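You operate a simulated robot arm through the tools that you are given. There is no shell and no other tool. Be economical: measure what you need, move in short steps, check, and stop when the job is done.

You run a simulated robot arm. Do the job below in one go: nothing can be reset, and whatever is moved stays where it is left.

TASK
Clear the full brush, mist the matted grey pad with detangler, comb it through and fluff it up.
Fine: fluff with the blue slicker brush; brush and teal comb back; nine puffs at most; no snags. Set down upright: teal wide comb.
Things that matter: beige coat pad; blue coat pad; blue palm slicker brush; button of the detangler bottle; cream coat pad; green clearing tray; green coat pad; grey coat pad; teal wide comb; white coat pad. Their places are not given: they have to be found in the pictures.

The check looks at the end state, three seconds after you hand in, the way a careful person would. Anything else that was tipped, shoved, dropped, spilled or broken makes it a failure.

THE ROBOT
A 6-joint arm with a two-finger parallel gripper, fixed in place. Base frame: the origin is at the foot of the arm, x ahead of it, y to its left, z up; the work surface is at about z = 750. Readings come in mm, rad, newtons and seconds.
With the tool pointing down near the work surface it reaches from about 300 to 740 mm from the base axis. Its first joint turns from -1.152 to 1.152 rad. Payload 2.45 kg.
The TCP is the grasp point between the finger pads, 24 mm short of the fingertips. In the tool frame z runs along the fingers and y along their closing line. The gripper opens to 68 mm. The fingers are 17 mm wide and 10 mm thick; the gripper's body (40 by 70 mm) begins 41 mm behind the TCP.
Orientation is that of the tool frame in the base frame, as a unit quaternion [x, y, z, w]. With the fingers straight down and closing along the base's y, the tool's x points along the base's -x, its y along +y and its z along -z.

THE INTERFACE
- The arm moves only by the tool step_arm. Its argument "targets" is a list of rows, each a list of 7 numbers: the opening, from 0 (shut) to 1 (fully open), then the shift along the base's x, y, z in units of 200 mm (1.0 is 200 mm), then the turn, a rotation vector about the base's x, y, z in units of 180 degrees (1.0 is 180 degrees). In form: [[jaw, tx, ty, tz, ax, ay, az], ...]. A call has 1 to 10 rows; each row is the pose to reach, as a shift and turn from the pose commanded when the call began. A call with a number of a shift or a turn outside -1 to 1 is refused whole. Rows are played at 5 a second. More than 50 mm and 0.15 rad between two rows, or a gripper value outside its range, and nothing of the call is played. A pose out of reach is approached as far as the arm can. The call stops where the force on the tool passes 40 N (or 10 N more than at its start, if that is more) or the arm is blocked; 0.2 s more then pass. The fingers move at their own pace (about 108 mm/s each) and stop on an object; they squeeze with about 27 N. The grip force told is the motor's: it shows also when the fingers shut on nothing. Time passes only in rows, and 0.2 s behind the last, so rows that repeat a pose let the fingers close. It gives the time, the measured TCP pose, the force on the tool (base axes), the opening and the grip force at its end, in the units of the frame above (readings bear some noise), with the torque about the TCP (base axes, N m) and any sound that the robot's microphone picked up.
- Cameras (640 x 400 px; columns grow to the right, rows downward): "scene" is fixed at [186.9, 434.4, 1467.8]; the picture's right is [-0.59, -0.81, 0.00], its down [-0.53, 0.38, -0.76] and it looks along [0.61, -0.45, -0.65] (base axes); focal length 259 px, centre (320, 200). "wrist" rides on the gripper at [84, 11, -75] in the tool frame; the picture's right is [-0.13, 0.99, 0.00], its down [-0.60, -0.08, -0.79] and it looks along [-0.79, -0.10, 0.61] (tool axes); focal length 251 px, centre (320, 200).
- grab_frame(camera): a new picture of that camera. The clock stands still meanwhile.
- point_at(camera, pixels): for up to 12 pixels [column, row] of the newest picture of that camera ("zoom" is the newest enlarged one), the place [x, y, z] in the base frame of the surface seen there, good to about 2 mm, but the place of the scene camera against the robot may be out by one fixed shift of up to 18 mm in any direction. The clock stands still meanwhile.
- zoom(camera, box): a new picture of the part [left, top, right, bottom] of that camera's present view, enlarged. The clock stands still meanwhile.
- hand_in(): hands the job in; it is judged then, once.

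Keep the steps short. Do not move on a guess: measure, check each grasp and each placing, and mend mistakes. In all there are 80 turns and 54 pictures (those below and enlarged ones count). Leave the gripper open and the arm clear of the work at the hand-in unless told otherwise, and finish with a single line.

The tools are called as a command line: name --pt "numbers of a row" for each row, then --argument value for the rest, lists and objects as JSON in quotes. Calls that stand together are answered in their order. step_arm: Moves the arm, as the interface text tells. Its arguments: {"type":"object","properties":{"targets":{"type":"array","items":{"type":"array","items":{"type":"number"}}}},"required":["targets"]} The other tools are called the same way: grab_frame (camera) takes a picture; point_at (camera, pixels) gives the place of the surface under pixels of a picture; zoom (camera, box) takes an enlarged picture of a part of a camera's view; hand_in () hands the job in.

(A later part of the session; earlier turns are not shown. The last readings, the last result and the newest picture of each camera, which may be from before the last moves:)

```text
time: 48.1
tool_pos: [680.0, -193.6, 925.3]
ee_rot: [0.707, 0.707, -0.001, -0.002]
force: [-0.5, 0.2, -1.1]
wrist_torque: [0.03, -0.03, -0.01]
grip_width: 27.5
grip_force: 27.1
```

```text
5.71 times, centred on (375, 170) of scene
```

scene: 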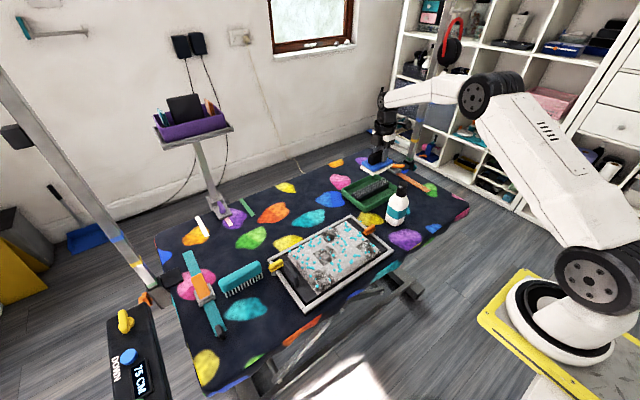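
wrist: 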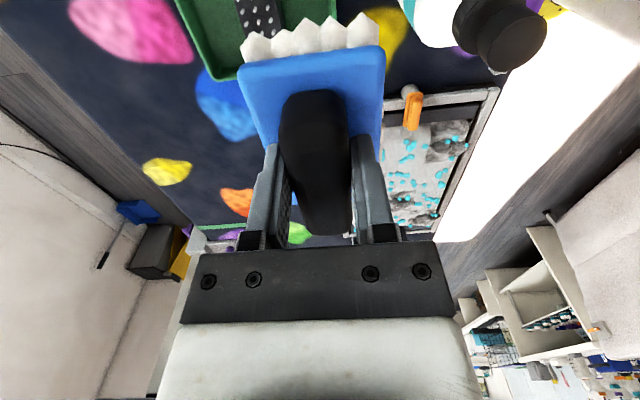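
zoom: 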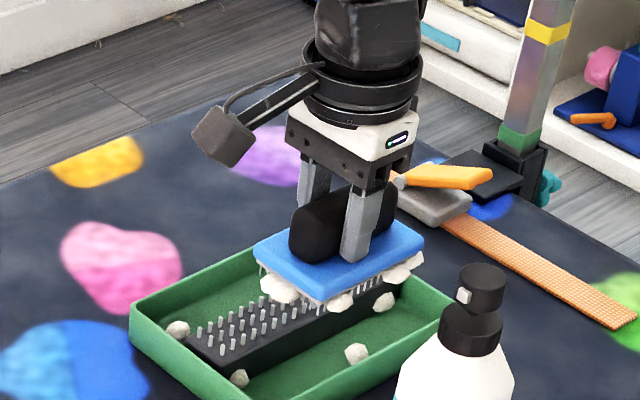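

Firm contact works: two more clumps dropped. I'll repeat at y≈−205 with a slow approach near contact.

step_arm --pt "0 0.1 -0.05 -0.2 0 0 0" --pt "0 0.21 -0.05 -0.35 0 0 0" --pt "0 0.21 -0.05 -0.375 0 0 0" --pt "0 0.21 -0.05 -0.382 0 0 0" --pt "0 0.21 -0.05 -0.388 0 0 0" --pt "0 0.21 -0.05 -0.392 0 0 0"

step_arm --pt "0 -0.04 0 0 0 0 0" --pt "0 -0.08 0 0 0 0 0"

step_arm --pt "0 -0.04 0 0 0 0 0" --pt "0 -0.08 0 0 0 0 0" --pt "0 -0.12 0 0 0 0 0"

```text
time: 49.5
tool_pos: [720.7, -203.1, 847.0]
ee_rot: [0.707, 0.707, 0.0, -0.002]
force: [-1.9, -1.4, 10.8]
wrist_torque: [0.28, -0.04, 0.1]
grip_width: 27.8
grip_force: 26.8
```

```text
time: 50.1
tool_pos: [705.3, -203.5, 845.7]
ee_rot: [0.707, 0.707, 0.001, -0.001]
force: [4.9, 0.4, 10.7]
wrist_torque: [0.45, -0.51, -0.12]
grip_width: 27.8
grip_force: 26.8
```

```text
time: 50.9
tool_pos: [680.6, -203.6, 844.7]
ee_rot: [0.708, 0.707, -0.001, -0.003]
force: [-0.6, 0.5, -1.3]
wrist_torque: [0.0, -0.03, 0.01]
grip_width: 27.5
grip_force: 27.3
```

Good contact at about 10 N. I'll do another stroke at the same height, then look.

step_arm --pt "0 0.1 0 0.12 0 0 0" --pt "0 0.22 0 0.06 0 0 0" --pt "0 0.22 0 0.02 0 0 0" --pt "0 0.22 0 0.01 0 0 0" --pt "0 0.22 0 0.003 0 0 0" --pt "0 0.17 0 0.003 0 0 0" --pt "0 0.12 0 0.003 0 0 0" --pt "0 0.07 0 0 0 0 0" --pt "0 0.02 0 0 0 0 0" --pt "0 0.02 0 0.2 0 0 0"

step_arm --pt "0 0 0 0.2 0 0 0"

zoom --camera "scene" --box '[335, 135, 415, 205]'

```text
time: 51.6
tool_pos: [709.5, -199.9, 848.1]
ee_rot: [0.707, 0.706, -0.014, -0.027]
force: [-0.6, -1.3, 6.4]
wrist_torque: [0.01, -0.22, 0.03]
grip_width: 27.8
grip_force: 27.3
stopped in row 3: the force on the tool passed its limit at 128 N (the readings are from after the stop); the commanded pose is now the measured one
```

```text
time: 52.0
tool_pos: [710.3, -199.1, 882.8]
ee_rot: [0.707, 0.707, -0.015, -0.029]
force: [-0.2, 0.5, -0.7]
wrist_torque: [0.03, 0.0, -0.04]
grip_width: 27.4
grip_force: 26.9
```

```text
5.71 times, centred on (375, 170) of scene
```

zoom: 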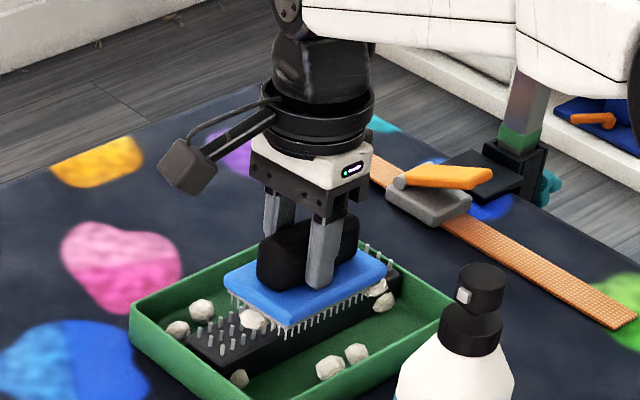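

Most clumps are off. The force spikes come from fast diagonal approaches near full reach, so I'll approach vertically and slowly, straighten the tilt, and stroke again.

step_arm --pt "0 0.03 0.02 0 -0.005 -0.0193 0" --pt "0 0.05 0.04 -0.08 -0.005 -0.0193 0" --pt "0 0.05 0.04 -0.14 -0.005 -0.0193 0" --pt "0 0.05 0.04 -0.165 -0.005 -0.0193 0" --pt "0 0.05 0.04 -0.175 -0.005 -0.0193 0" --pt "0 0.05 0.04 -0.182 -0.005 -0.0193 0" --pt "0 0.05 0.04 -0.187 -0.005 -0.0193 0"

step_arm --pt "0 -0.05 0 0 0 0 0" --pt "0 -0.1 0 0 0 0 0" --pt "0 -0.15 0 0 0 0 0" --pt "0 -0.2 0 0 0 0 0"

step_arm --pt "0 0.05 -0.05 0.15 0 0 0" --pt "0 0.12 -0.08 0.1 0 0 0" --pt "0 0.18 -0.08 0.1 0 0 0" --pt "0 0.18 -0.08 0.04 0 0 0" --pt "0 0.18 -0.08 0.015 0 0 0" --pt "0 0.18 -0.08 0.004 0 0 0" --pt "0 0.18 -0.08 -0.002 0 0 0"

step_arm --pt "0 -0.05 0 0 0 0 0" --pt "0 -0.1 0 0 0 0 0" --pt "0 -0.15 0 0 0 0 0" --pt "0 -0.2 0 0 0 0 0" --pt "0 -0.2 0 0.2 0 0 0" --pt "0 -0.2 0 0.4 0 0 0" --pt "0 -0.15 0 0.6 0 0 0"

zoom --camera "scene" --box '[335, 125, 415, 205]'

```text
time: 53.6
tool_pos: [719.5, -191.3, 849.3]
ee_rot: [0.707, 0.707, 0.001, -0.002]
force: [0.2, 0.0, -0.1]
wrist_torque: [0.03, 0.0, 0.03]
grip_width: 27.3
grip_force: 27.2
```

```text
time: 54.6
tool_pos: [679.7, -189.7, 849.1]
ee_rot: [0.707, 0.707, 0.001, -0.001]
force: [-0.4, 0.6, -1.1]
wrist_torque: [0.03, 0.02, 0.0]
grip_width: 27.5
grip_force: 26.4
```

```text
time: 56.2
tool_pos: [714.4, -207.5, 848.1]
ee_rot: [0.707, 0.707, 0.002, -0.001]
force: [-0.3, -1.0, -1.3]
wrist_torque: [0.0, 0.02, -0.01]
grip_width: 27.6
grip_force: 26.8
```

```text
time: 57.8
tool_pos: [683.4, -205.4, 967.0]
ee_rot: [0.707, 0.707, 0.001, -0.001]
force: [0.2, -0.3, -1.0]
wrist_torque: [-0.01, 0.0, 0.02]
grip_width: 27.5
grip_force: 27.4
```

```text
5.00 times, centred on (375, 165) of scene
```

zoom: 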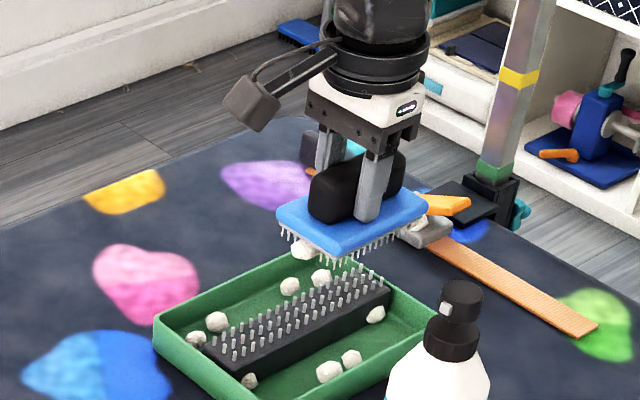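

Eight clumps are in the tray, and I can see about two still on the brush. I'll do one more firm stroke this way round, then yaw back and do the other edge.

step_arm --pt "0 0.08 0 -0.2 0 0 0" --pt "0 0.165 0 -0.4 0 0 0" --pt "0 0.165 0 -0.54 0 0 0" --pt "0 0.165 0 -0.58 0 0 0" --pt "0 0.165 0 -0.597 0 0 0" --pt "0 0.165 0 -0.605 0 0 0" --pt "0 0.165 0 -0.61 0 0 0"

step_arm --pt "0 0 0 -0.007 0 0 0" --pt "0 -0.05 0 -0.007 0 0 0"

step_arm --pt "0 -0.05 0 0 0 0 0" --pt "0 -0.1 0 0 0 0 0" --pt "0 -0.14 0 0 0 0 0" --pt "0 -0.14 0 0.2 0 0 0" --pt "0 -0.14 0 0.4 0 0 0" --pt "0 -0.1 0 0.6 0 0 0"

step_arm --pt "0 0 0 0 0 0 0.045" --pt "0 0 0 0 0 0 0.09" --pt "0 0 0 0 0 0 0.135" --pt "0 0 0 0 0 0 0.18" --pt "0 0 0 0 0 0 0.225" --pt "0 0 0 0 0 0 0.27" --pt "0 0 0 0 0 0 0.315" --pt "0 0 0 0 0 0 0.36" --pt "0 0 0 0 0 0 0.405" --pt "0 0 0 0 0 0 0.45"

step_arm --pt "0 0 0 0 0 0 0.045" --pt "0 0 0 0 0 0 0.09" --pt "0 0 0 0 0 0 0.135" --pt "0 0 0 0 0 0 0.18" --pt "0 0 0 0 0 0 0.225" --pt "0 0 0 0 0 0 0.27" --pt "0 0 0 0 0 0 0.315" --pt "0 0 0 0 0 0 0.36" --pt "0 0 0 0 0 0 0.405" --pt "0 0 0 0 0 0 0.45"

step_arm --pt "0 0 0 0 0 0 0.045" --pt "0 0 0 0 0 0 0.09" --pt "0 0 0 0 0 0 0.1" --pt "0 0 0 0 0 0 0.1"

zoom --camera "scene" --box '[335, 125, 415, 205]'

```text
time: 59.4
tool_pos: [718.7, -208.2, 846.3]
ee_rot: [0.707, 0.707, 0.001, -0.002]
force: [0.3, 0.7, -0.6]
wrist_torque: [0.0, -0.02, 0.05]
grip_width: 27.7
grip_force: 26.9
```

```text
time: 60.0
tool_pos: [708.7, -207.7, 846.3]
ee_rot: [0.708, 0.706, 0.003, 0.0]
force: [2.4, -0.1, 6.8]
wrist_torque: [0.31, -0.28, -0.11]
grip_width: 27.7
grip_force: 27.3
```

```text
time: 61.4
tool_pos: [686.9, -207.9, 964.6]
ee_rot: [0.707, 0.707, 0.001, 0.0]
force: [-0.4, 0.3, -0.5]
wrist_torque: [0.0, -0.03, 0.0]
grip_width: 27.6
grip_force: 27.7
```

```text
time: 63.6
tool_pos: [686.8, -207.4, 963.7]
ee_rot: [0.077, 0.997, 0.0, -0.001]
force: [-0.2, 0.7, -0.3]
wrist_torque: [0.0, -0.03, -0.03]
grip_width: 27.6
grip_force: 26.9
```

```text
time: 65.8
tool_pos: [686.5, -206.6, 965.7]
ee_rot: [-0.589, 0.808, -0.001, -0.001]
force: [-0.1, -0.3, -1.2]
wrist_torque: [-0.04, 0.0, 0.04]
grip_width: 27.5
grip_force: 26.7
```

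```text
time: 66.8
tool_pos: [687.1, -206.8, 964.7]
ee_rot: [-0.707, 0.707, -0.001, -0.001]
force: [0.6, -0.8, 0.3]
wrist_torque: [-0.01, 0.0, -0.02]
grip_width: 27.8
grip_force: 27.3
```

```text
5.00 times, centred on (375, 165) of scene
```

zoom: 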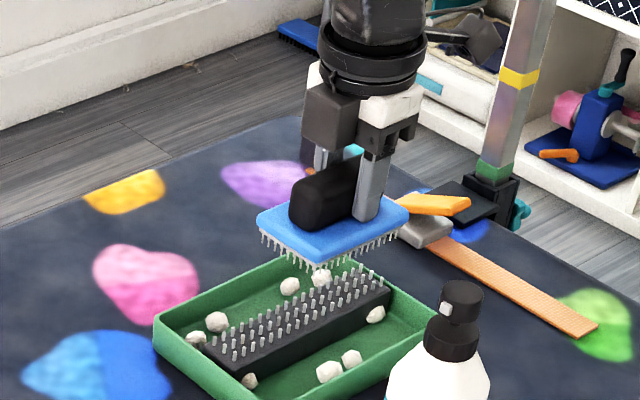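

This edge is clean. Now I'll do two firm strokes with the other edge (now on +x).

step_arm --pt "0 0.08 0 -0.2 0 0 0" --pt "0 0.155 0 -0.4 0 0 0" --pt "0 0.155 0 -0.53 0 0 0" --pt "0 0.155 0 -0.57 0 0 0" --pt "0 0.155 0 -0.585 0 0 0" --pt "0 0.155 0 -0.594 0 0 0" --pt "0 0.155 0 -0.598 0 0 0"

step_arm --pt "0 0 0 -0.006 0 0 0" --pt "0 -0.05 0 -0.006 0 0 0"

step_arm --pt "0 -0.05 0 0 0 0 0" --pt "0 -0.1 0 0 0 0 0" --pt "0 -0.14 0 0 0 0 0"

step_arm --pt "0 0.05 0.05 0.15 0 0 0" --pt "0 0.12 0.08 0.12 0 0 0" --pt "0 0.19 0.08 0.1 0 0 0" --pt "0 0.19 0.08 0.05 0 0 0" --pt "0 0.19 0.08 0.02 0 0 0" --pt "0 0.19 0.08 0.005 0 0 0" --pt "0 0.19 0.08 0.0 0 0 0"

step_arm --pt "0 -0.05 0 0 0 0 0" --pt "0 -0.1 0 0 0 0 0" --pt "0 -0.15 0 0 0 0 0" --pt "0 -0.19 0 0 0 0 0"

step_arm --pt "0 0 0 0.2 0 0 0" --pt "0 0 0 0.4 0 0 0" --pt "0 0 0 0.6 0 0 0"

zoom --camera "scene" --box '[335, 125, 415, 205]'

grab_frame --camera "wrist"

```text
time: 68.4
tool_pos: [718.9, -207.0, 845.5]
ee_rot: [-0.706, 0.708, -0.003, -0.001]
force: [-3.0, -0.8, 13.8]
wrist_torque: [-0.57, 0.01, -0.12]
grip_width: 27.3
grip_force: 26.6
```

```text
time: 69.0
tool_pos: [710.5, -207.3, 845.9]
ee_rot: [0.707, -0.707, 0.006, -0.001]
force: [5.8, 0.5, 17.9]
wrist_torque: [-0.62, -0.58, 0.22]
grip_width: 27.7
grip_force: 26.8
```

```text
time: 69.8
tool_pos: [678.2, -208.0, 842.9]
ee_rot: [-0.707, 0.708, -0.001, -0.002]
force: [-0.2, 0.0, -1.7]
wrist_torque: [-0.01, 0.04, 0.02]
grip_width: 27.7
grip_force: 27.3
```

```text
time: 71.4
tool_pos: [720.2, -191.5, 846.2]
ee_rot: [-0.707, 0.707, -0.002, -0.001]
force: [-2.8, 2.5, 13.4]
wrist_torque: [-0.38, -0.03, -0.05]
grip_width: 27.7
grip_force: 27.4
```

```text
time: 72.4
tool_pos: [680.0, -191.8, 842.5]
ee_rot: [-0.707, 0.707, -0.001, -0.002]
force: [0.2, 0.5, -1.7]
wrist_torque: [-0.02, 0.0, 0.0]
grip_width: 27.6
grip_force: 26.3
```

```text
time: 73.2
tool_pos: [680.7, -192.9, 960.8]
ee_rot: [-0.707, 0.707, 0.0, -0.002]
force: [-0.4, -0.2, -1.0]
wrist_torque: [-0.03, 0.02, 0.01]
grip_width: 27.8
grip_force: 27.2
```

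```text
5.00 times, centred on (375, 165) of scene
```

zoom: 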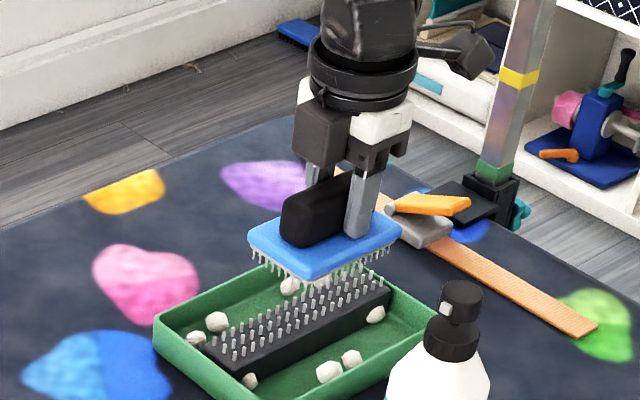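

```text
16 pictures are left
```

wrist: 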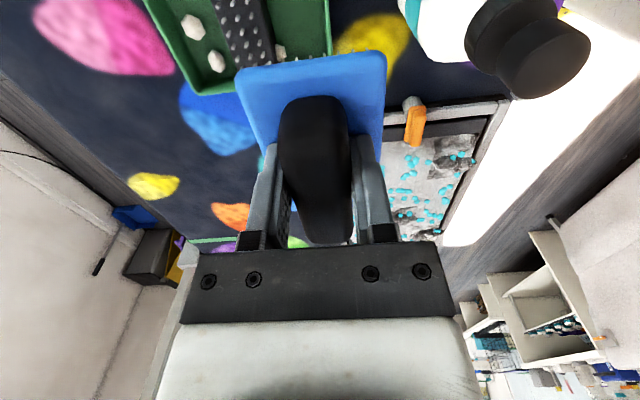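

No clumps are visible at either seen side. To check the hidden edge, I'll yaw the brush 180° while carrying it back over the pad, then look.

step_arm --pt "0 -0.02 0.05 0.05 0 0 -0.045" --pt "0 -0.04 0.1 0.1 0 0 -0.09" --pt "0 -0.06 0.15 0.15 0 0 -0.135" --pt "0 -0.08 0.25 0.15 0 0 -0.18" --pt "0 -0.1 0.35 0.15 0 0 -0.225" --pt "0 -0.12 0.45 0.15 0 0 -0.27" --pt "0 -0.14 0.55 0.15 0 0 -0.315" --pt "0 -0.16 0.65 0.15 0 0 -0.36" --pt "0 -0.18 0.75 0.15 0 0 -0.405" --pt "0 -0.2 0.85 0.15 0 0 -0.45"

step_arm --pt "0 0 0 0 0 0 -0.045" --pt "0 0 0 0 0 0 -0.09" --pt "0 0 0 0 0 0 -0.135" --pt "0 0 0 0 0 0 -0.18" --pt "0 0 0 0 0 0 -0.225" --pt "0 0 0 0 0 0 -0.27" --pt "0 0 0 0 0 0 -0.315" --pt "0 0 0 0 0 0 -0.36" --pt "0 0 0 0 0 0 -0.405" --pt "0 0 0 0 0 0 -0.45"

zoom --camera "scene" --box '[270, 110, 430, 230]'

```text
time: 75.4
tool_pos: [640.3, -21.3, 992.9]
ee_rot: [-0.077, 0.997, 0.0, -0.002]
force: [0.1, -0.3, -0.6]
wrist_torque: [-0.01, -0.01, 0.01]
grip_width: 27.3
grip_force: 27.1
```

```text
time: 77.6
tool_pos: [640.5, -20.5, 993.9]
ee_rot: [0.589, 0.808, 0.001, -0.001]
force: [-0.1, -0.4, -0.8]
wrist_torque: [0.02, -0.01, 0.01]
grip_width: 27.7
grip_force: 27.1
```

```text
3.33 times, centred on (350, 170) of scene
```

zoom: 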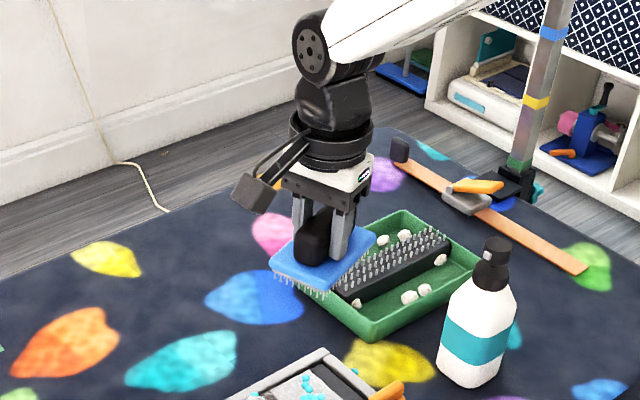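

The brush is clean on both edges. I'll yaw back and return it to its home spot (531,348.5).

step_arm --pt "0 -0.03 0.1 0 0 0 0.045" --pt "0 -0.06 0.2 0 0 0 0.09" --pt "0 -0.09 0.3 0 0 0 0.135" --pt "0 -0.12 0.4 0 0 0 0.18" --pt "0 -0.15 0.5 0 0 0 0.225" --pt "0 -0.18 0.6 0 0 0 0.27" --pt "0 -0.21 0.7 0 0 0 0.315" --pt "0 -0.24 0.8 0 0 0 0.36" --pt "0 -0.27 0.9 0 0 0 0.405" --pt "0 -0.3 1.0 0 0 0 0.45"

step_arm --pt "0 -0.025 0.085 -0.05 0 0 0.045" --pt "0 -0.05 0.17 -0.1 0 0 0.09" --pt "0 -0.075 0.26 -0.15 0 0 0.135" --pt "0 -0.1 0.34 -0.2 0 0 0.18" --pt "0 -0.125 0.43 -0.25 0 0 0.225" --pt "0 -0.15 0.51 -0.3 0 0 0.27" --pt "0 -0.175 0.6 -0.35 0 0 0.315" --pt "0 -0.2 0.68 -0.4 0 0 0.36" --pt "0 -0.225 0.77 -0.45 0 0 0.405" --pt "0 -0.245 0.845 -0.5 0 0 0.45"

```text
time: 79.8
tool_pos: [581.8, 178.8, 993.8]
ee_rot: [-0.08, 0.997, 0.0, -0.001]
force: [0.6, -0.4, -1.9]
wrist_torque: [0.01, -0.01, 0.01]
grip_width: 27.6
grip_force: 26.9
```

```text
time: 82.0
tool_pos: [531.4, 348.1, 891.8]
ee_rot: [0.708, -0.706, 0.001, 0.001]
force: [0.4, -0.4, -1.5]
wrist_torque: [0.0, 0.02, 0.0]
grip_width: 27.6
grip_force: 27.0
```

I'm above home now. I'll lower carefully toward the table.

step_arm --pt "0 0 0 -0.2 0 0 0" --pt "0 0 0 -0.38 0 0 0" --pt "0 0 0 -0.42 0 0 0" --pt "0 0 0 -0.435 0 0 0" --pt "0 0 0 -0.445 0 0 0" --pt "0 0 0 -0.452 0 0 0"

step_arm --pt "0 0 0 -0.008 0 0 0"

```text
time: 83.4
tool_pos: [531.1, 348.2, 804.0]
ee_rot: [0.707, -0.707, 0.001, 0.001]
force: [0.4, 0.3, -1.4]
wrist_torque: [-0.01, 0.01, 0.01]
grip_width: 27.7
grip_force: 27.6
```

```text
time: 83.8
tool_pos: [531.0, 348.1, 801.8]
ee_rot: [0.707, -0.707, 0.001, 0.001]
force: [0.0, -0.1, -1.5]
wrist_torque: [-0.02, 0.01, 0.01]
grip_width: 27.7
grip_force: 27.1
```

No contact yet. Lowering in small steps.

step_arm --pt "0 0 0 -0.006 0 0 0" --pt "0 0 0 -0.012 0 0 0"

step_arm --pt "0 0 0 -0.006 0 0 0" --pt "0 0 0 -0.01 0 0 0"

```text
time: 84.4
tool_pos: [530.6, 348.3, 801.4]
ee_rot: [0.708, -0.707, 0.001, 0.001]
force: [-0.6, -1.8, 1.7]
wrist_torque: [-0.18, 0.04, -0.02]
grip_width: 27.8
grip_force: 26.9
```

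```text
time: 85.0
tool_pos: [532.1, 349.9, 798.9]
ee_rot: [0.707, -0.707, 0.002, 0.001]
force: [-12.5, -5.1, 28.5]
wrist_torque: [-0.5, 0.44, -0.12]
grip_width: 27.6
grip_force: 26.8
```

The brush is seated. I'll ease off, open, and rise clear.

step_arm --pt "0 0 0 0.007 0 0 0" --pt "1 0 0 0.007 0 0 0" --pt "1 0 0 0.007 0 0 0" --pt "1 0 0 0.1 0 0 0" --pt "1 0 0 0.3 0 0 0" --pt "1 0 0 0.5 0 0 0"

step_arm --pt "1 0.2 0 0 0 0 0" --pt "1 0.4 0 0 0 0 0" --pt "1 0.61 0 0 0 0 0"

zoom --camera "scene" --box '[190, 215, 330, 345]'

grab_frame --camera "wrist"

```text
time: 86.4
tool_pos: [533.1, 348.1, 895.0]
ee_rot: [-0.707, 0.707, -0.001, -0.001]
force: [0.4, 0.2, -0.5]
wrist_torque: [-0.01, 0.01, 0.02]
grip_width: 67.9
grip_force: 0.1
```

```text
time: 87.2
tool_pos: [653.0, 349.8, 897.0]
ee_rot: [-0.707, 0.707, 0.0, -0.003]
force: [0.2, 0.4, 0.0]
wrist_torque: [0.01, -0.02, 0.01]
grip_width: 68.0
grip_force: 0.0
```

```text
3.08 times, centred on (260, 280) of scene
```

zoom: 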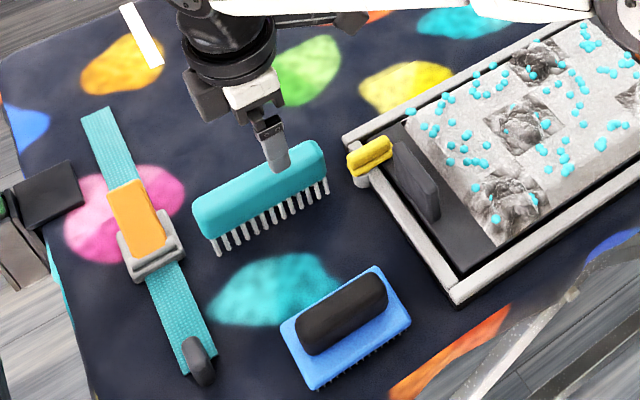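

```text
13 pictures are left
```

wrist: 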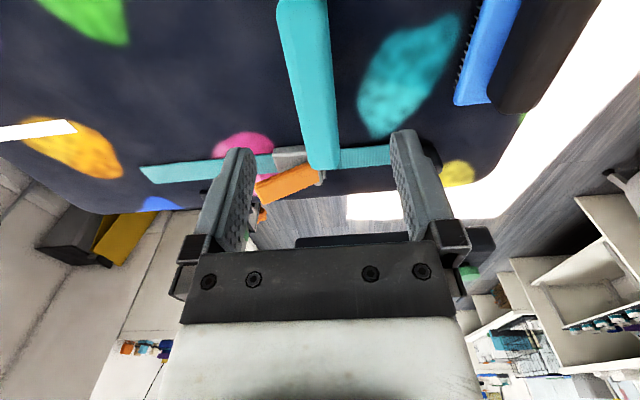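

The brush stands upright and the comb lies between the fingers. I'll measure the comb's edges here.

point_at --camera "wrist" --pixels '[[290, 40], [305, 40], [320, 40], [300, 100], [318, 100], [332, 100], [325, 160], [303, 5]]'

```text
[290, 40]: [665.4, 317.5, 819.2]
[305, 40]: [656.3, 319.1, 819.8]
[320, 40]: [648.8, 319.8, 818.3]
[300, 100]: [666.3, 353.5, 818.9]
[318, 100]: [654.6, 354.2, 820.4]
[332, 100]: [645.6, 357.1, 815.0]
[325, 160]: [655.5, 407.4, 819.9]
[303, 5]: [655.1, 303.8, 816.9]
```

The comb is centred at ≈(655.5,355), top z 819. I'll descend to TCP z≈802 and grip.

step_arm --pt "1 0.012 0.025 -0.2 0 0 0" --pt "1 0.012 0.025 -0.35 0 0 0" --pt "1 0.012 0.025 -0.43 0 0 0" --pt "1 0.012 0.025 -0.47 0 0 0" --pt "0 0.012 0.025 -0.47 0 0 0" --pt "0 0.012 0.025 -0.47 0 0 0" --pt "0 0.012 0.025 -0.47 0 0 0"

step_arm --pt "0 0 0 0.05 0 0 0" --pt "0 0 0 0.2 0 0 0" --pt "0 0 0 0.4 0 0 0" --pt "0 0 0 0.6 0 0 0"

grab_frame --camera "wrist"

```text
time: 88.8
tool_pos: [647.1, 344.8, 807.4]
ee_rot: [0.708, -0.707, 0.002, 0.001]
force: [-0.1, -0.6, 1.8]
wrist_torque: [0.0, 0.01, -0.05]
grip_width: 27.6
grip_force: 27.2
out of reach, approached as far as the arm can: row 2, 3, 4, 5, 6, 7
```

```text
time: 89.8
tool_pos: [645.2, 346.2, 924.9]
ee_rot: [-0.707, 0.707, -0.001, -0.002]
force: [0.5, 0.3, -0.9]
wrist_torque: [-0.02, 0.0, 0.0]
grip_width: 27.4
grip_force: 26.8
```

```text
12 pictures are left
```

wrist: 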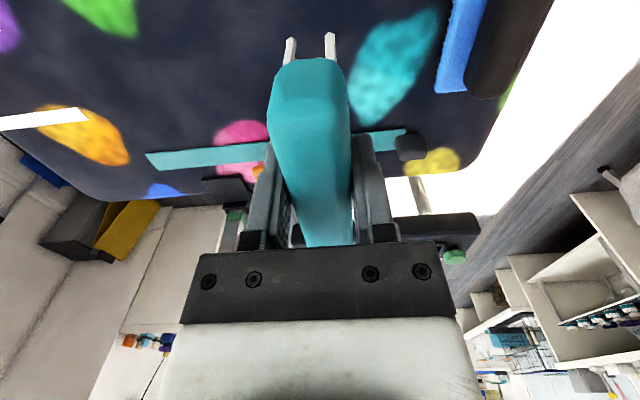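

The comb is gripped (27.5 mm), TCP 56.5 mm above its tooth tips; it was pulled about 8 mm in −x because of the reach limit. Before combing I'll measure the pad, board and rail heights in the scene camera.

zoom --camera "scene" --box '[245, 205, 405, 315]'

```text
3.64 times, centred on (325, 260) of scene
```

zoom: 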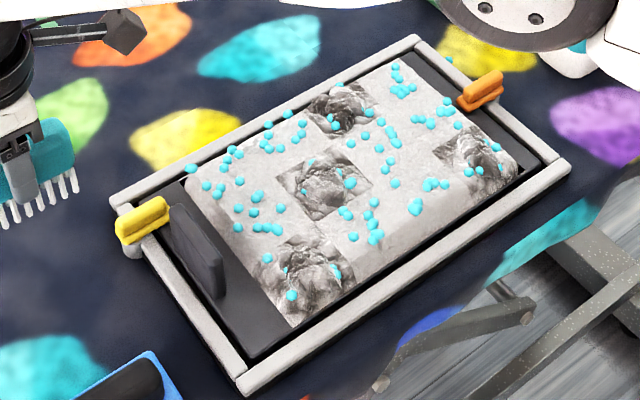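

point_at --camera "zoom" --pixels '[[250, 335], [200, 330], [190, 190], [290, 318], [400, 62], [512, 165], [340, 105], [325, 185], [300, 278], [475, 152], [560, 165], [172, 210]]'

```text
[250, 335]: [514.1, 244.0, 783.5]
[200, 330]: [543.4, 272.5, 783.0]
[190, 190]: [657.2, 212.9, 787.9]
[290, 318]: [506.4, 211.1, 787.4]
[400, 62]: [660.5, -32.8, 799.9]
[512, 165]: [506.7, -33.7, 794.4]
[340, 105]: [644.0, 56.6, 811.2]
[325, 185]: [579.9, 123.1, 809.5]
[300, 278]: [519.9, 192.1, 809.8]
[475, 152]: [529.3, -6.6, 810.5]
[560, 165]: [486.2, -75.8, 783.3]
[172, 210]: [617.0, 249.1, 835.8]
```

Corrected: board/rails z≈770, pad x 499–653, y −45…200, top ≈797; mats at ≈(522,−18), (573,112), (637,46), (516,177). I'll carry the comb to just off the y=140 strip and start with shallow, slow strokes in −x.

step_arm --pt "0 -0.03 -0.2 0 0 0 0" --pt "0 -0.06 -0.4 0 0 0 0" --pt "0 -0.08 -0.6 0 0 0 0" --pt "0 -0.1 -0.8 0 0 0 0" --pt "0 -0.12 -1.0 0 0 0 0" --pt "0 -0.12 -1.0 -0.2 0 0 0" --pt "0 -0.12 -1.0 -0.37 0 0 0"

step_arm --pt "0 0 -0.02 -0.015 0 0 0" --pt "0 -0.05 -0.02 -0.015 0 0 0" --pt "0 -0.1 -0.02 -0.015 0 0 0" --pt "0 -0.15 -0.02 -0.015 0 0 0" --pt "0 -0.2 -0.02 -0.015 0 0 0"

step_arm --pt "0 -0.05 0 0 0 0 0" --pt "0 -0.1 0 0 0 0 0" --pt "0 -0.15 0 0 0 0 0" --pt "0 -0.2 0 0 0 0 0" --pt "0 -0.25 0 0 0 0 0" --pt "0 -0.3 0 0 0 0 0"

```text
time: 91.4
tool_pos: [625.2, 144.6, 852.0]
ee_rot: [0.708, -0.707, 0.003, 0.001]
force: [-0.1, 0.2, -0.4]
wrist_torque: [0.01, 0.01, 0.02]
grip_width: 27.5
grip_force: 27.1
```

```text
time: 92.6
tool_pos: [583.8, 142.0, 849.7]
ee_rot: [0.708, -0.707, 0.001, 0.0]
force: [0.4, 0.2, 0.0]
wrist_torque: [-0.02, 0.03, 0.0]
grip_width: 27.3
grip_force: 26.8
```

```text
time: 94.0
tool_pos: [522.8, 141.7, 847.8]
ee_rot: [-0.706, 0.708, -0.001, -0.001]
force: [-0.1, -0.3, -0.5]
wrist_torque: [-0.02, 0.0, 0.04]
grip_width: 27.3
grip_force: 27.0
```

No resistance and no sound. I'll finish this stroke, then repeat ~6 mm deeper.

step_arm --pt "0 -0.05 0 0 0 0 0" --pt "0 -0.1 0 0 0 0 0" --pt "0 -0.15 0 0 0 0 0" --pt "0 -0.18 0 0 0 0 0" --pt "0 -0.1 0 0.15 0 0 0" --pt "0 0.1 0 0.15 0 0 0" --pt "0 0.3 0 0.15 0 0 0" --pt "0 0.45 0 0.1 0 0 0" --pt "0 0.45 0 -0.035 0 0 0"

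step_arm --pt "0 -0.05 0 0 0 0 0" --pt "0 -0.1 0 0 0 0 0" --pt "0 -0.15 0 0 0 0 0" --pt "0 -0.2 0 0 0 0 0" --pt "0 -0.25 0 0 0 0 0"

step_arm --pt "0 -0.05 0 0 0 0 0" --pt "0 -0.1 0 0 0 0 0" --pt "0 -0.15 0 0 0 0 0" --pt "0 -0.2 0 0 0 0 0" --pt "0 -0.25 0 0 0 0 0"

step_arm --pt "0 -0.05 0 0 0 0 0" --pt "0 -0.1 0 0 0 0 0" --pt "0 -0.14 0 0 0 0 0" --pt "0 -0.14 0 0.2 0 0 0"

zoom --camera "scene" --box '[245, 205, 405, 315]'

```text
time: 96.0
tool_pos: [612.7, 140.7, 843.6]
ee_rot: [-0.707, 0.708, -0.002, -0.002]
force: [-4.8, -2.9, 11.1]
wrist_torque: [-0.33, 0.24, -0.07]
grip_width: 27.3
grip_force: 27.2
```

```text
time: 97.2
tool_pos: [564.6, 142.5, 842.8]
ee_rot: [-0.706, 0.708, -0.003, 0.002]
force: [10.3, -1.6, 25.6]
wrist_torque: [-0.42, -0.33, 0.09]
grip_width: 27.5
grip_force: 26.8
```

```text
time: 98.4
tool_pos: [515.0, 142.6, 842.4]
ee_rot: [-0.706, 0.708, -0.003, 0.001]
force: [10.6, 0.8, 28.0]
wrist_torque: [-0.17, -0.33, 0.01]
grip_width: 27.6
grip_force: 26.8
```

```text
time: 99.4
tool_pos: [484.7, 141.9, 881.0]
ee_rot: [-0.706, 0.708, 0.0, -0.004]
force: [-0.8, -0.6, 0.0]
wrist_torque: [-0.03, 0.0, 0.03]
grip_width: 27.6
grip_force: 26.8
```

```text
3.64 times, centred on (325, 260) of scene
```

zoom: 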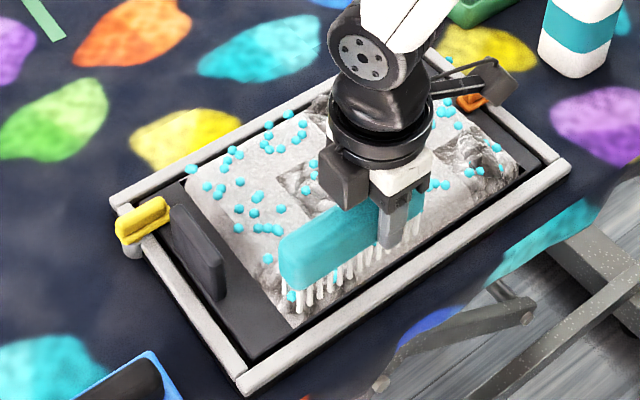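

The comb meets the pad at about TCP z 845 (25–28 N at 842.5), with no sound. Now I'll do the other strip (y≈5) with a lighter touch at z≈844.

step_arm --pt "0 0.18 -0.13 0 0 0 0" --pt "0 0.36 -0.26 0 0 0 0" --pt "0 0.54 -0.39 0 0 0 0" --pt "0 0.72 -0.52 0 0 0 0" --pt "0 0.91 -0.67 0 0 0 0" --pt "0 0.91 -0.67 -0.12 0 0 0" --pt "0 0.91 -0.67 -0.175 0 0 0"

step_arm --pt "0 -0.05 0 -0.012 0 0 0" --pt "0 -0.1 0 -0.012 0 0 0" --pt "0 -0.15 0 -0.012 0 0 0" --pt "0 -0.2 0 -0.012 0 0 0" --pt "0 -0.25 0 -0.012 0 0 0"

step_arm --pt "0 -0.05 0 0 0 0 0" --pt "0 -0.1 0 0 0 0 0" --pt "0 -0.15 0 0 0 0 0" --pt "0 -0.2 0 0 0 0 0" --pt "0 -0.25 0 0 0 0 0" --pt "0 -0.3 0 0 0 0 0"

step_arm --pt "0 -0.05 0 0 0 0 0" --pt "0 -0.1 0 0 0 0 0" --pt "0 -0.15 0 0 0 0 0" --pt "0 -0.2 0 0 0 0 0" --pt "0 -0.25 0 0 0 0 0" --pt "0 -0.3 0 0 0 0 0"

step_arm --pt "0 -0.03 0 0 0 0 0" --pt "0 -0.03 0.0 0.2 0 0 0" --pt "0 -0.2 0.0 0.35 0 0 0" --pt "0 -0.4 0.0 0.5 0 0 0"

zoom --camera "scene" --box '[245, 205, 405, 315]'

```text
time: 101.0
tool_pos: [667.6, 8.5, 845.8]
ee_rot: [0.707, -0.707, 0.001, 0.001]
force: [0.0, -0.6, -1.2]
wrist_torque: [0.0, 0.02, -0.01]
grip_width: 27.4
grip_force: 27.4
```

```text
time: 102.2
tool_pos: [617.5, 9.2, 843.9]
ee_rot: [-0.707, 0.707, -0.002, -0.001]
force: [0.2, -0.4, -0.3]
wrist_torque: [0.01, 0.02, 0.02]
grip_width: 27.5
grip_force: 26.9
```

```text
time: 103.6
tool_pos: [557.4, 8.4, 846.5]
ee_rot: [0.707, -0.707, 0.001, 0.002]
force: [-0.5, 0.4, -1.3]
wrist_torque: [-0.01, 0.01, -0.01]
grip_width: 27.4
grip_force: 26.5
```

```text
time: 105.0
tool_pos: [497.6, 7.5, 845.1]
ee_rot: [0.707, -0.707, 0.001, 0.002]
force: [0.7, 0.1, -0.2]
wrist_torque: [0.03, 0.02, 0.05]
grip_width: 27.4
grip_force: 27.2
```

```text
time: 106.0
tool_pos: [417.4, 6.4, 946.3]
ee_rot: [0.707, -0.707, 0.002, 0.001]
force: [0.8, -0.1, -0.1]
wrist_torque: [0.01, 0.01, 0.01]
grip_width: 27.0
grip_force: 26.4
```

```text
3.64 times, centred on (325, 260) of scene
```

zoom: 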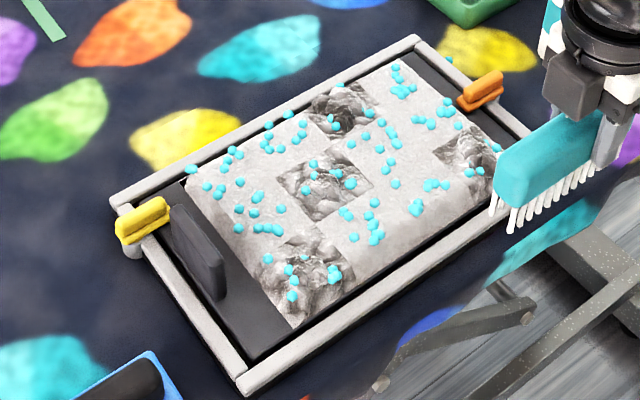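

The mats in the y=140 strip look slightly loosened; the y=8 stroke had no contact. I'll redo that strip firmly at z≈841.5.

step_arm --pt "0 0.2 0 0 0 0 0" --pt "0 0.4 0 0 0 0 0" --pt "0 0.6 0 -0.1 0 0 0" --pt "0 0.8 0 -0.2 0 0 0" --pt "0 1.0 0 -0.3 0 0 0"

step_arm --pt "0 0.2 0 0 0 0 0" --pt "0 0.25 0 -0.12 0 0 0" --pt "0 0.25 0 -0.2 0 0 0" --pt "0 0.2 0 -0.217 0 0 0" --pt "0 0.15 0 -0.225 0 0 0"

step_arm --pt "0 -0.05 0 0 0 0 0" --pt "0 -0.1 0 0 0 0 0" --pt "0 -0.15 0 0 0 0 0"

```text
time: 107.2
tool_pos: [616.4, 7.9, 885.9]
ee_rot: [-0.707, 0.707, -0.002, -0.001]
force: [0.2, 0.9, 0.3]
wrist_torque: [-0.03, 0.0, 0.0]
grip_width: 27.4
grip_force: 27.0
```

```text
time: 108.4
tool_pos: [649.8, 6.2, 843.2]
ee_rot: [-0.707, 0.707, -0.004, 0.001]
force: [4.2, 2.1, 11.8]
wrist_torque: [0.59, -0.16, -0.23]
grip_width: 27.4
grip_force: 27.5
```

```text
time: 109.2
tool_pos: [620.6, 7.3, 843.5]
ee_rot: [0.707, -0.707, 0.005, -0.003]
force: [11.4, 0.9, 28.2]
wrist_torque: [0.52, -0.3, -0.19]
grip_width: 27.5
grip_force: 26.6
```

Good contact. I'll ease up slightly and continue to x≈490.

step_arm --pt "0 -0.05 0 0.003 0 0 0" --pt "0 -0.1 0 0.003 0 0 0" --pt "0 -0.15 0 0.003 0 0 0" --pt "0 -0.2 0 0.003 0 0 0" --pt "0 -0.25 0 0.003 0 0 0" --pt "0 -0.3 0 0.003 0 0 0" --pt "0 -0.35 0 0.003 0 0 0"

step_arm --pt "0 -0.05 0 0 0 0 0" --pt "0 -0.1 0 0 0 0 0" --pt "0 -0.15 0 0 0 0 0" --pt "0 -0.2 0 0 0 0 0" --pt "0 -0.25 0 0 0 0 0" --pt "0 -0.29 0 0 0 0 0" --pt "0 -0.29 0 0.2 0 0 0" --pt "0 -0.35 0 0.4 0 0 0"

zoom --camera "scene" --box '[245, 205, 405, 315]'

```text
time: 110.8
tool_pos: [550.6, 7.3, 841.8]
ee_rot: [0.707, -0.707, 0.003, -0.001]
force: [9.9, -0.5, 24.6]
wrist_torque: [0.07, -0.36, -0.06]
grip_width: 27.4
grip_force: 26.7
```

```text
time: 112.6
tool_pos: [477.2, 6.6, 919.7]
ee_rot: [-0.707, 0.707, 0.001, -0.002]
force: [-1.1, -0.9, -0.8]
wrist_torque: [-0.02, 0.03, -0.01]
grip_width: 27.7
grip_force: 27.0
```

```text
3.64 times, centred on (325, 260) of scene
```

zoom: 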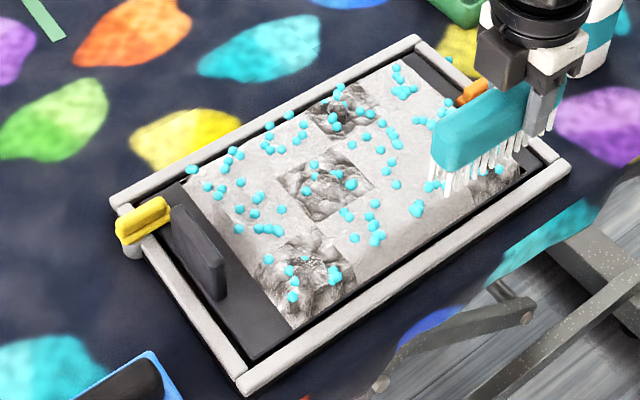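

Progress is gradual and snag-free. I'll run two more full strokes on this strip at the same height, the second shifted +8 mm in y.

step_arm --pt "0 0.2 0 0 0 0 0" --pt "0 0.4 0 0 0 0 0" --pt "0 0.6 0 -0.05 0 0 0" --pt "0 0.78 0 -0.15 0 0 0" --pt "0 0.955 0 -0.27 0 0 0" --pt "0 0.955 0 -0.36 0 0 0" --pt "0 0.93 0 -0.385 0 0 0" --pt "0 0.88 0 -0.395 0 0 0" --pt "0 0.83 0 -0.395 0 0 0" --pt "0 0.78 0 -0.395 0 0 0"

step_arm --pt "0 -0.06 0 0 0 0 0" --pt "0 -0.12 0 0 0 0 0" --pt "0 -0.18 0 0 0 0 0" --pt "0 -0.24 0 0 0 0 0" --pt "0 -0.3 0 0 0 0 0" --pt "0 -0.36 0 0 0 0 0" --pt "0 -0.42 0 0 0 0 0" --pt "0 -0.48 0 0 0 0 0" --pt "0 -0.54 0 0 0 0 0" --pt "0 -0.6 0 0 0 0 0"

step_arm --pt "0 -0.06 0 0 0 0 0" --pt "0 -0.12 0 0 0 0 0" --pt "0 -0.12 0 0.2 0 0 0" --pt "0 -0.178 0.04 0.395 0 0 0"

step_arm --pt "0 0.2 0 0 0 0 0" --pt "0 0.4 0 0 0 0 0" --pt "0 0.6 0 -0.05 0 0 0" --pt "0 0.78 0 -0.15 0 0 0" --pt "0 0.955 0 -0.27 0 0 0" --pt "0 0.955 0 -0.36 0 0 0" --pt "0 0.93 0 -0.385 0 0 0" --pt "0 0.88 0 -0.395 0 0 0" --pt "0 0.83 0 -0.395 0 0 0" --pt "0 0.78 0 -0.395 0 0 0"

step_arm --pt "0 -0.06 0 0 0 0 0" --pt "0 -0.12 0 0 0 0 0" --pt "0 -0.18 0 0 0 0 0" --pt "0 -0.24 0 0 0 0 0" --pt "0 -0.3 0 0 0 0 0" --pt "0 -0.36 0 0 0 0 0" --pt "0 -0.42 0 0 0 0 0" --pt "0 -0.48 0 0 0 0 0" --pt "0 -0.54 0 0 0 0 0" --pt "0 -0.6 0 0 0 0 0"

step_arm --pt "0 -0.06 0 0 0 0 0" --pt "0 -0.12 0 0 0 0 0" --pt "0 -0.12 0 0.2 0 0 0" --pt "0 -0.178 0 0.395 0 0 0"

zoom --camera "scene" --box '[245, 205, 405, 315]'

```text
time: 114.8
tool_pos: [634.0, 8.5, 842.8]
ee_rot: [0.707, -0.707, 0.003, 0.0]
force: [5.8, 0.3, 12.5]
wrist_torque: [-0.09, -0.19, 0.03]
grip_width: 27.3
grip_force: 27.9
```

```text
time: 117.0
tool_pos: [515.8, 8.4, 841.8]
ee_rot: [-0.707, 0.708, -0.002, 0.0]
force: [7.5, -0.2, 19.8]
wrist_torque: [0.02, -0.27, -0.05]
grip_width: 27.8
grip_force: 27.2
```

```text
time: 118.0
tool_pos: [478.7, 13.6, 919.8]
ee_rot: [0.707, -0.707, 0.0, 0.001]
force: [0.2, -0.2, -1.9]
wrist_torque: [-0.02, -0.01, 0.0]
grip_width: 27.8
grip_force: 27.6
```

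```text
time: 120.2
tool_pos: [633.9, 16.3, 840.2]
ee_rot: [0.707, -0.707, 0.002, 0.001]
force: [2.1, -0.3, 4.3]
wrist_torque: [-0.12, -0.05, 0.06]
grip_width: 27.6
grip_force: 26.7
```

```text
time: 122.4
tool_pos: [513.7, 14.9, 842.6]
ee_rot: [0.707, -0.707, 0.001, 0.001]
force: [-0.5, 0.5, -1.6]
wrist_torque: [0.0, 0.02, 0.01]
grip_width: 27.8
grip_force: 27.0
```

```text
time: 123.4
tool_pos: [478.4, 17.6, 921.8]
ee_rot: [-0.707, 0.707, -0.002, -0.001]
force: [0.3, -0.3, -1.2]
wrist_torque: [0.03, 0.01, -0.02]
grip_width: 27.7
grip_force: 27.2
```

```text
3.64 times, centred on (325, 260) of scene
```

zoom: 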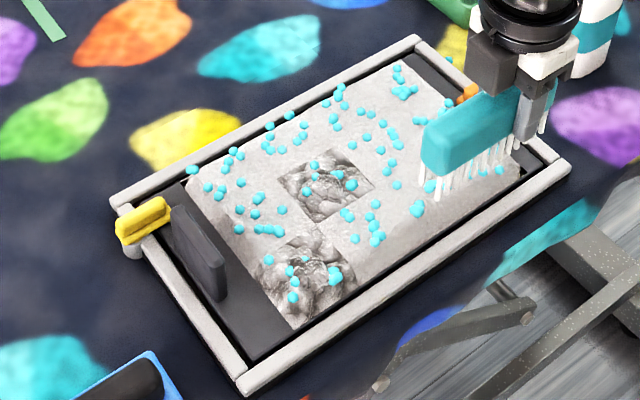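

The far mat of this strip is gone. Now the y≈140 strip: three strokes at the same height.

step_arm --pt "0 0.15 0.15 0 0 0 0" --pt "0 0.3 0.3 0 0 0 0" --pt "0 0.45 0.45 0 0 0 0" --pt "0 0.6 0.6 0 0 0 0" --pt "0 0.67 0.615 -0.2 0 0 0" --pt "0 0.67 0.615 -0.36 0 0 0" --pt "0 0.67 0.615 -0.385 0 0 0" --pt "0 0.63 0.615 -0.397 0 0 0" --pt "0 0.58 0.615 -0.397 0 0 0" --pt "0 0.53 0.615 -0.397 0 0 0"

step_arm --pt "0 -0.05 0 0 0 0 0" --pt "0 -0.1 0 0 0 0 0" --pt "0 -0.15 0 0 0 0 0" --pt "0 -0.2 0 0 0 0 0" --pt "0 -0.25 0 0 0 0 0" --pt "0 -0.3 0 0 0 0 0" --pt "0 -0.35 0 0 0 0 0" --pt "0 -0.4 0 0 0 0 0" --pt "0 -0.45 0 0 0 0 0" --pt "0 -0.5 0 0 0 0 0"

step_arm --pt "0 0 0 0.15 0 0 0" --pt "0 0.2 0 0.15 0 0 0" --pt "0 0.4 0 0.15 0 0 0" --pt "0 0.6 0 0.12 0 0 0" --pt "0 0.64 0 0.03 0 0 0" --pt "0 0.64 0 0.01 0 0 0" --pt "0 0.6 0 0 0 0 0" --pt "0 0.55 0 0 0 0 0" --pt "0 0.5 0 0 0 0 0"

step_arm --pt "0 -0.05 0 0 0 0 0" --pt "0 -0.1 0 0 0 0 0" --pt "0 -0.15 0 0 0 0 0" --pt "0 -0.2 0 0 0 0 0" --pt "0 -0.25 0 0 0 0 0" --pt "0 -0.3 0 0 0 0 0" --pt "0 -0.35 0 0 0 0 0" --pt "0 -0.4 0 0 0 0 0" --pt "0 -0.45 0 0 0 0 0" --pt "0 -0.5 0 0 0 0 0"

step_arm --pt "0 0 0 0.2 0 0 0" --pt "0 -0.2 0 0.4 0 0 0" --pt "0 -0.4 -0.1 0.5 0 0 0"

zoom --camera "scene" --box '[245, 205, 405, 315]'

```text
time: 125.6
tool_pos: [584.2, 138.8, 841.4]
ee_rot: [0.707, -0.707, 0.001, 0.002]
force: [-0.5, -0.3, -0.9]
wrist_torque: [-0.01, 0.01, -0.01]
grip_width: 27.7
grip_force: 27.5
```

```text
time: 127.8
tool_pos: [483.1, 140.9, 841.6]
ee_rot: [-0.707, 0.707, -0.002, 0.0]
force: [1.1, -0.8, 1.5]
wrist_torque: [-0.12, -0.09, 0.06]
grip_width: 27.7
grip_force: 26.7
```

```text
time: 129.8
tool_pos: [584.7, 140.1, 841.7]
ee_rot: [0.708, -0.707, 0.001, 0.001]
force: [-0.1, 0.0, -0.4]
wrist_torque: [0.0, 0.01, -0.03]
grip_width: 27.7
grip_force: 26.4
```

```text
time: 132.0
tool_pos: [485.1, 141.8, 840.8]
ee_rot: [-0.707, 0.707, -0.002, 0.001]
force: [2.4, -0.1, 5.7]
wrist_torque: [-0.3, -0.21, 0.08]
grip_width: 27.5
grip_force: 27.1
```

```text
refused: row 2 steps farther than a row can; nothing moved
```

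```text
3.64 times, centred on (325, 260) of scene
```

zoom: 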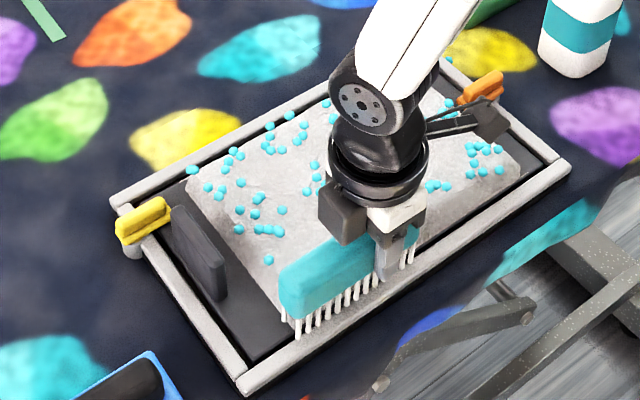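

All mats look cleared. I'll lift and carry the comb back toward its place (about (650,341)).

step_arm --pt "0 0 0 0.2 0 0 0" --pt "0 0 0 0.4 0 0 0" --pt "0 0.138 0.167 0.4 0 0 0" --pt "0 0.276 0.333 0.4 0 0 0" --pt "0 0.415 0.5 0.4 0 0 0" --pt "0 0.553 0.667 0.4 0 0 0" --pt "0 0.69 0.833 0.4 0 0 0" --pt "0 0.83 1.0 0.4 0 0 0"

zoom --camera "scene" --box '[200, 200, 405, 330]'

```text
time: 133.8
tool_pos: [650.3, 337.8, 924.8]
ee_rot: [0.707, -0.707, 0.001, 0.003]
force: [-0.3, -0.3, -1.3]
wrist_torque: [0.01, 0.0, 0.02]
grip_width: 27.6
grip_force: 26.9
```

```text
3.08 times, centred on (302, 265) of scene
```

zoom: 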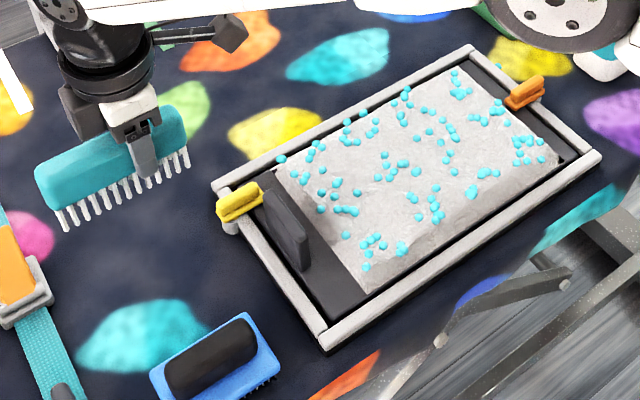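

All four mats are combed out. I'll check whether the comb tilted in the grip before setting down.

point_at --camera "zoom" --pixels '[[50, 168], [172, 112], [110, 142], [68, 226], [68, 222], [186, 165], [127, 197]]'

```text
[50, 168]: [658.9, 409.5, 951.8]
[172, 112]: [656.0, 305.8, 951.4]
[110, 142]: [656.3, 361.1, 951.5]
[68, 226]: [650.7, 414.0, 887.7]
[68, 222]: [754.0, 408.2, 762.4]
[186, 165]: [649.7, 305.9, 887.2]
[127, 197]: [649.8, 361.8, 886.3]
```

The comb is level. Lowering near the table.

step_arm --pt "0 0 0 -0.2 0 0 0" --pt "0 0 0 -0.4 0 0 0" --pt "0 0 0 -0.52 0 0 0" --pt "0 0 0 -0.56 0 0 0"

step_arm --pt "0 0 0 -0.015 0 0 0" --pt "0 0 0 -0.025 0 0 0"

```text
time: 134.8
tool_pos: [650.3, 338.7, 807.6]
ee_rot: [-0.707, 0.708, -0.002, -0.001]
force: [-0.4, 0.6, -1.9]
wrist_torque: [-0.02, -0.01, 0.0]
grip_width: 27.6
grip_force: 26.8
```

```text
time: 135.4
tool_pos: [649.9, 338.7, 805.1]
ee_rot: [0.707, -0.707, 0.002, 0.0]
force: [-1.5, 0.7, 6.8]
wrist_torque: [-0.25, 0.1, -0.06]
grip_width: 27.4
grip_force: 27.0
```

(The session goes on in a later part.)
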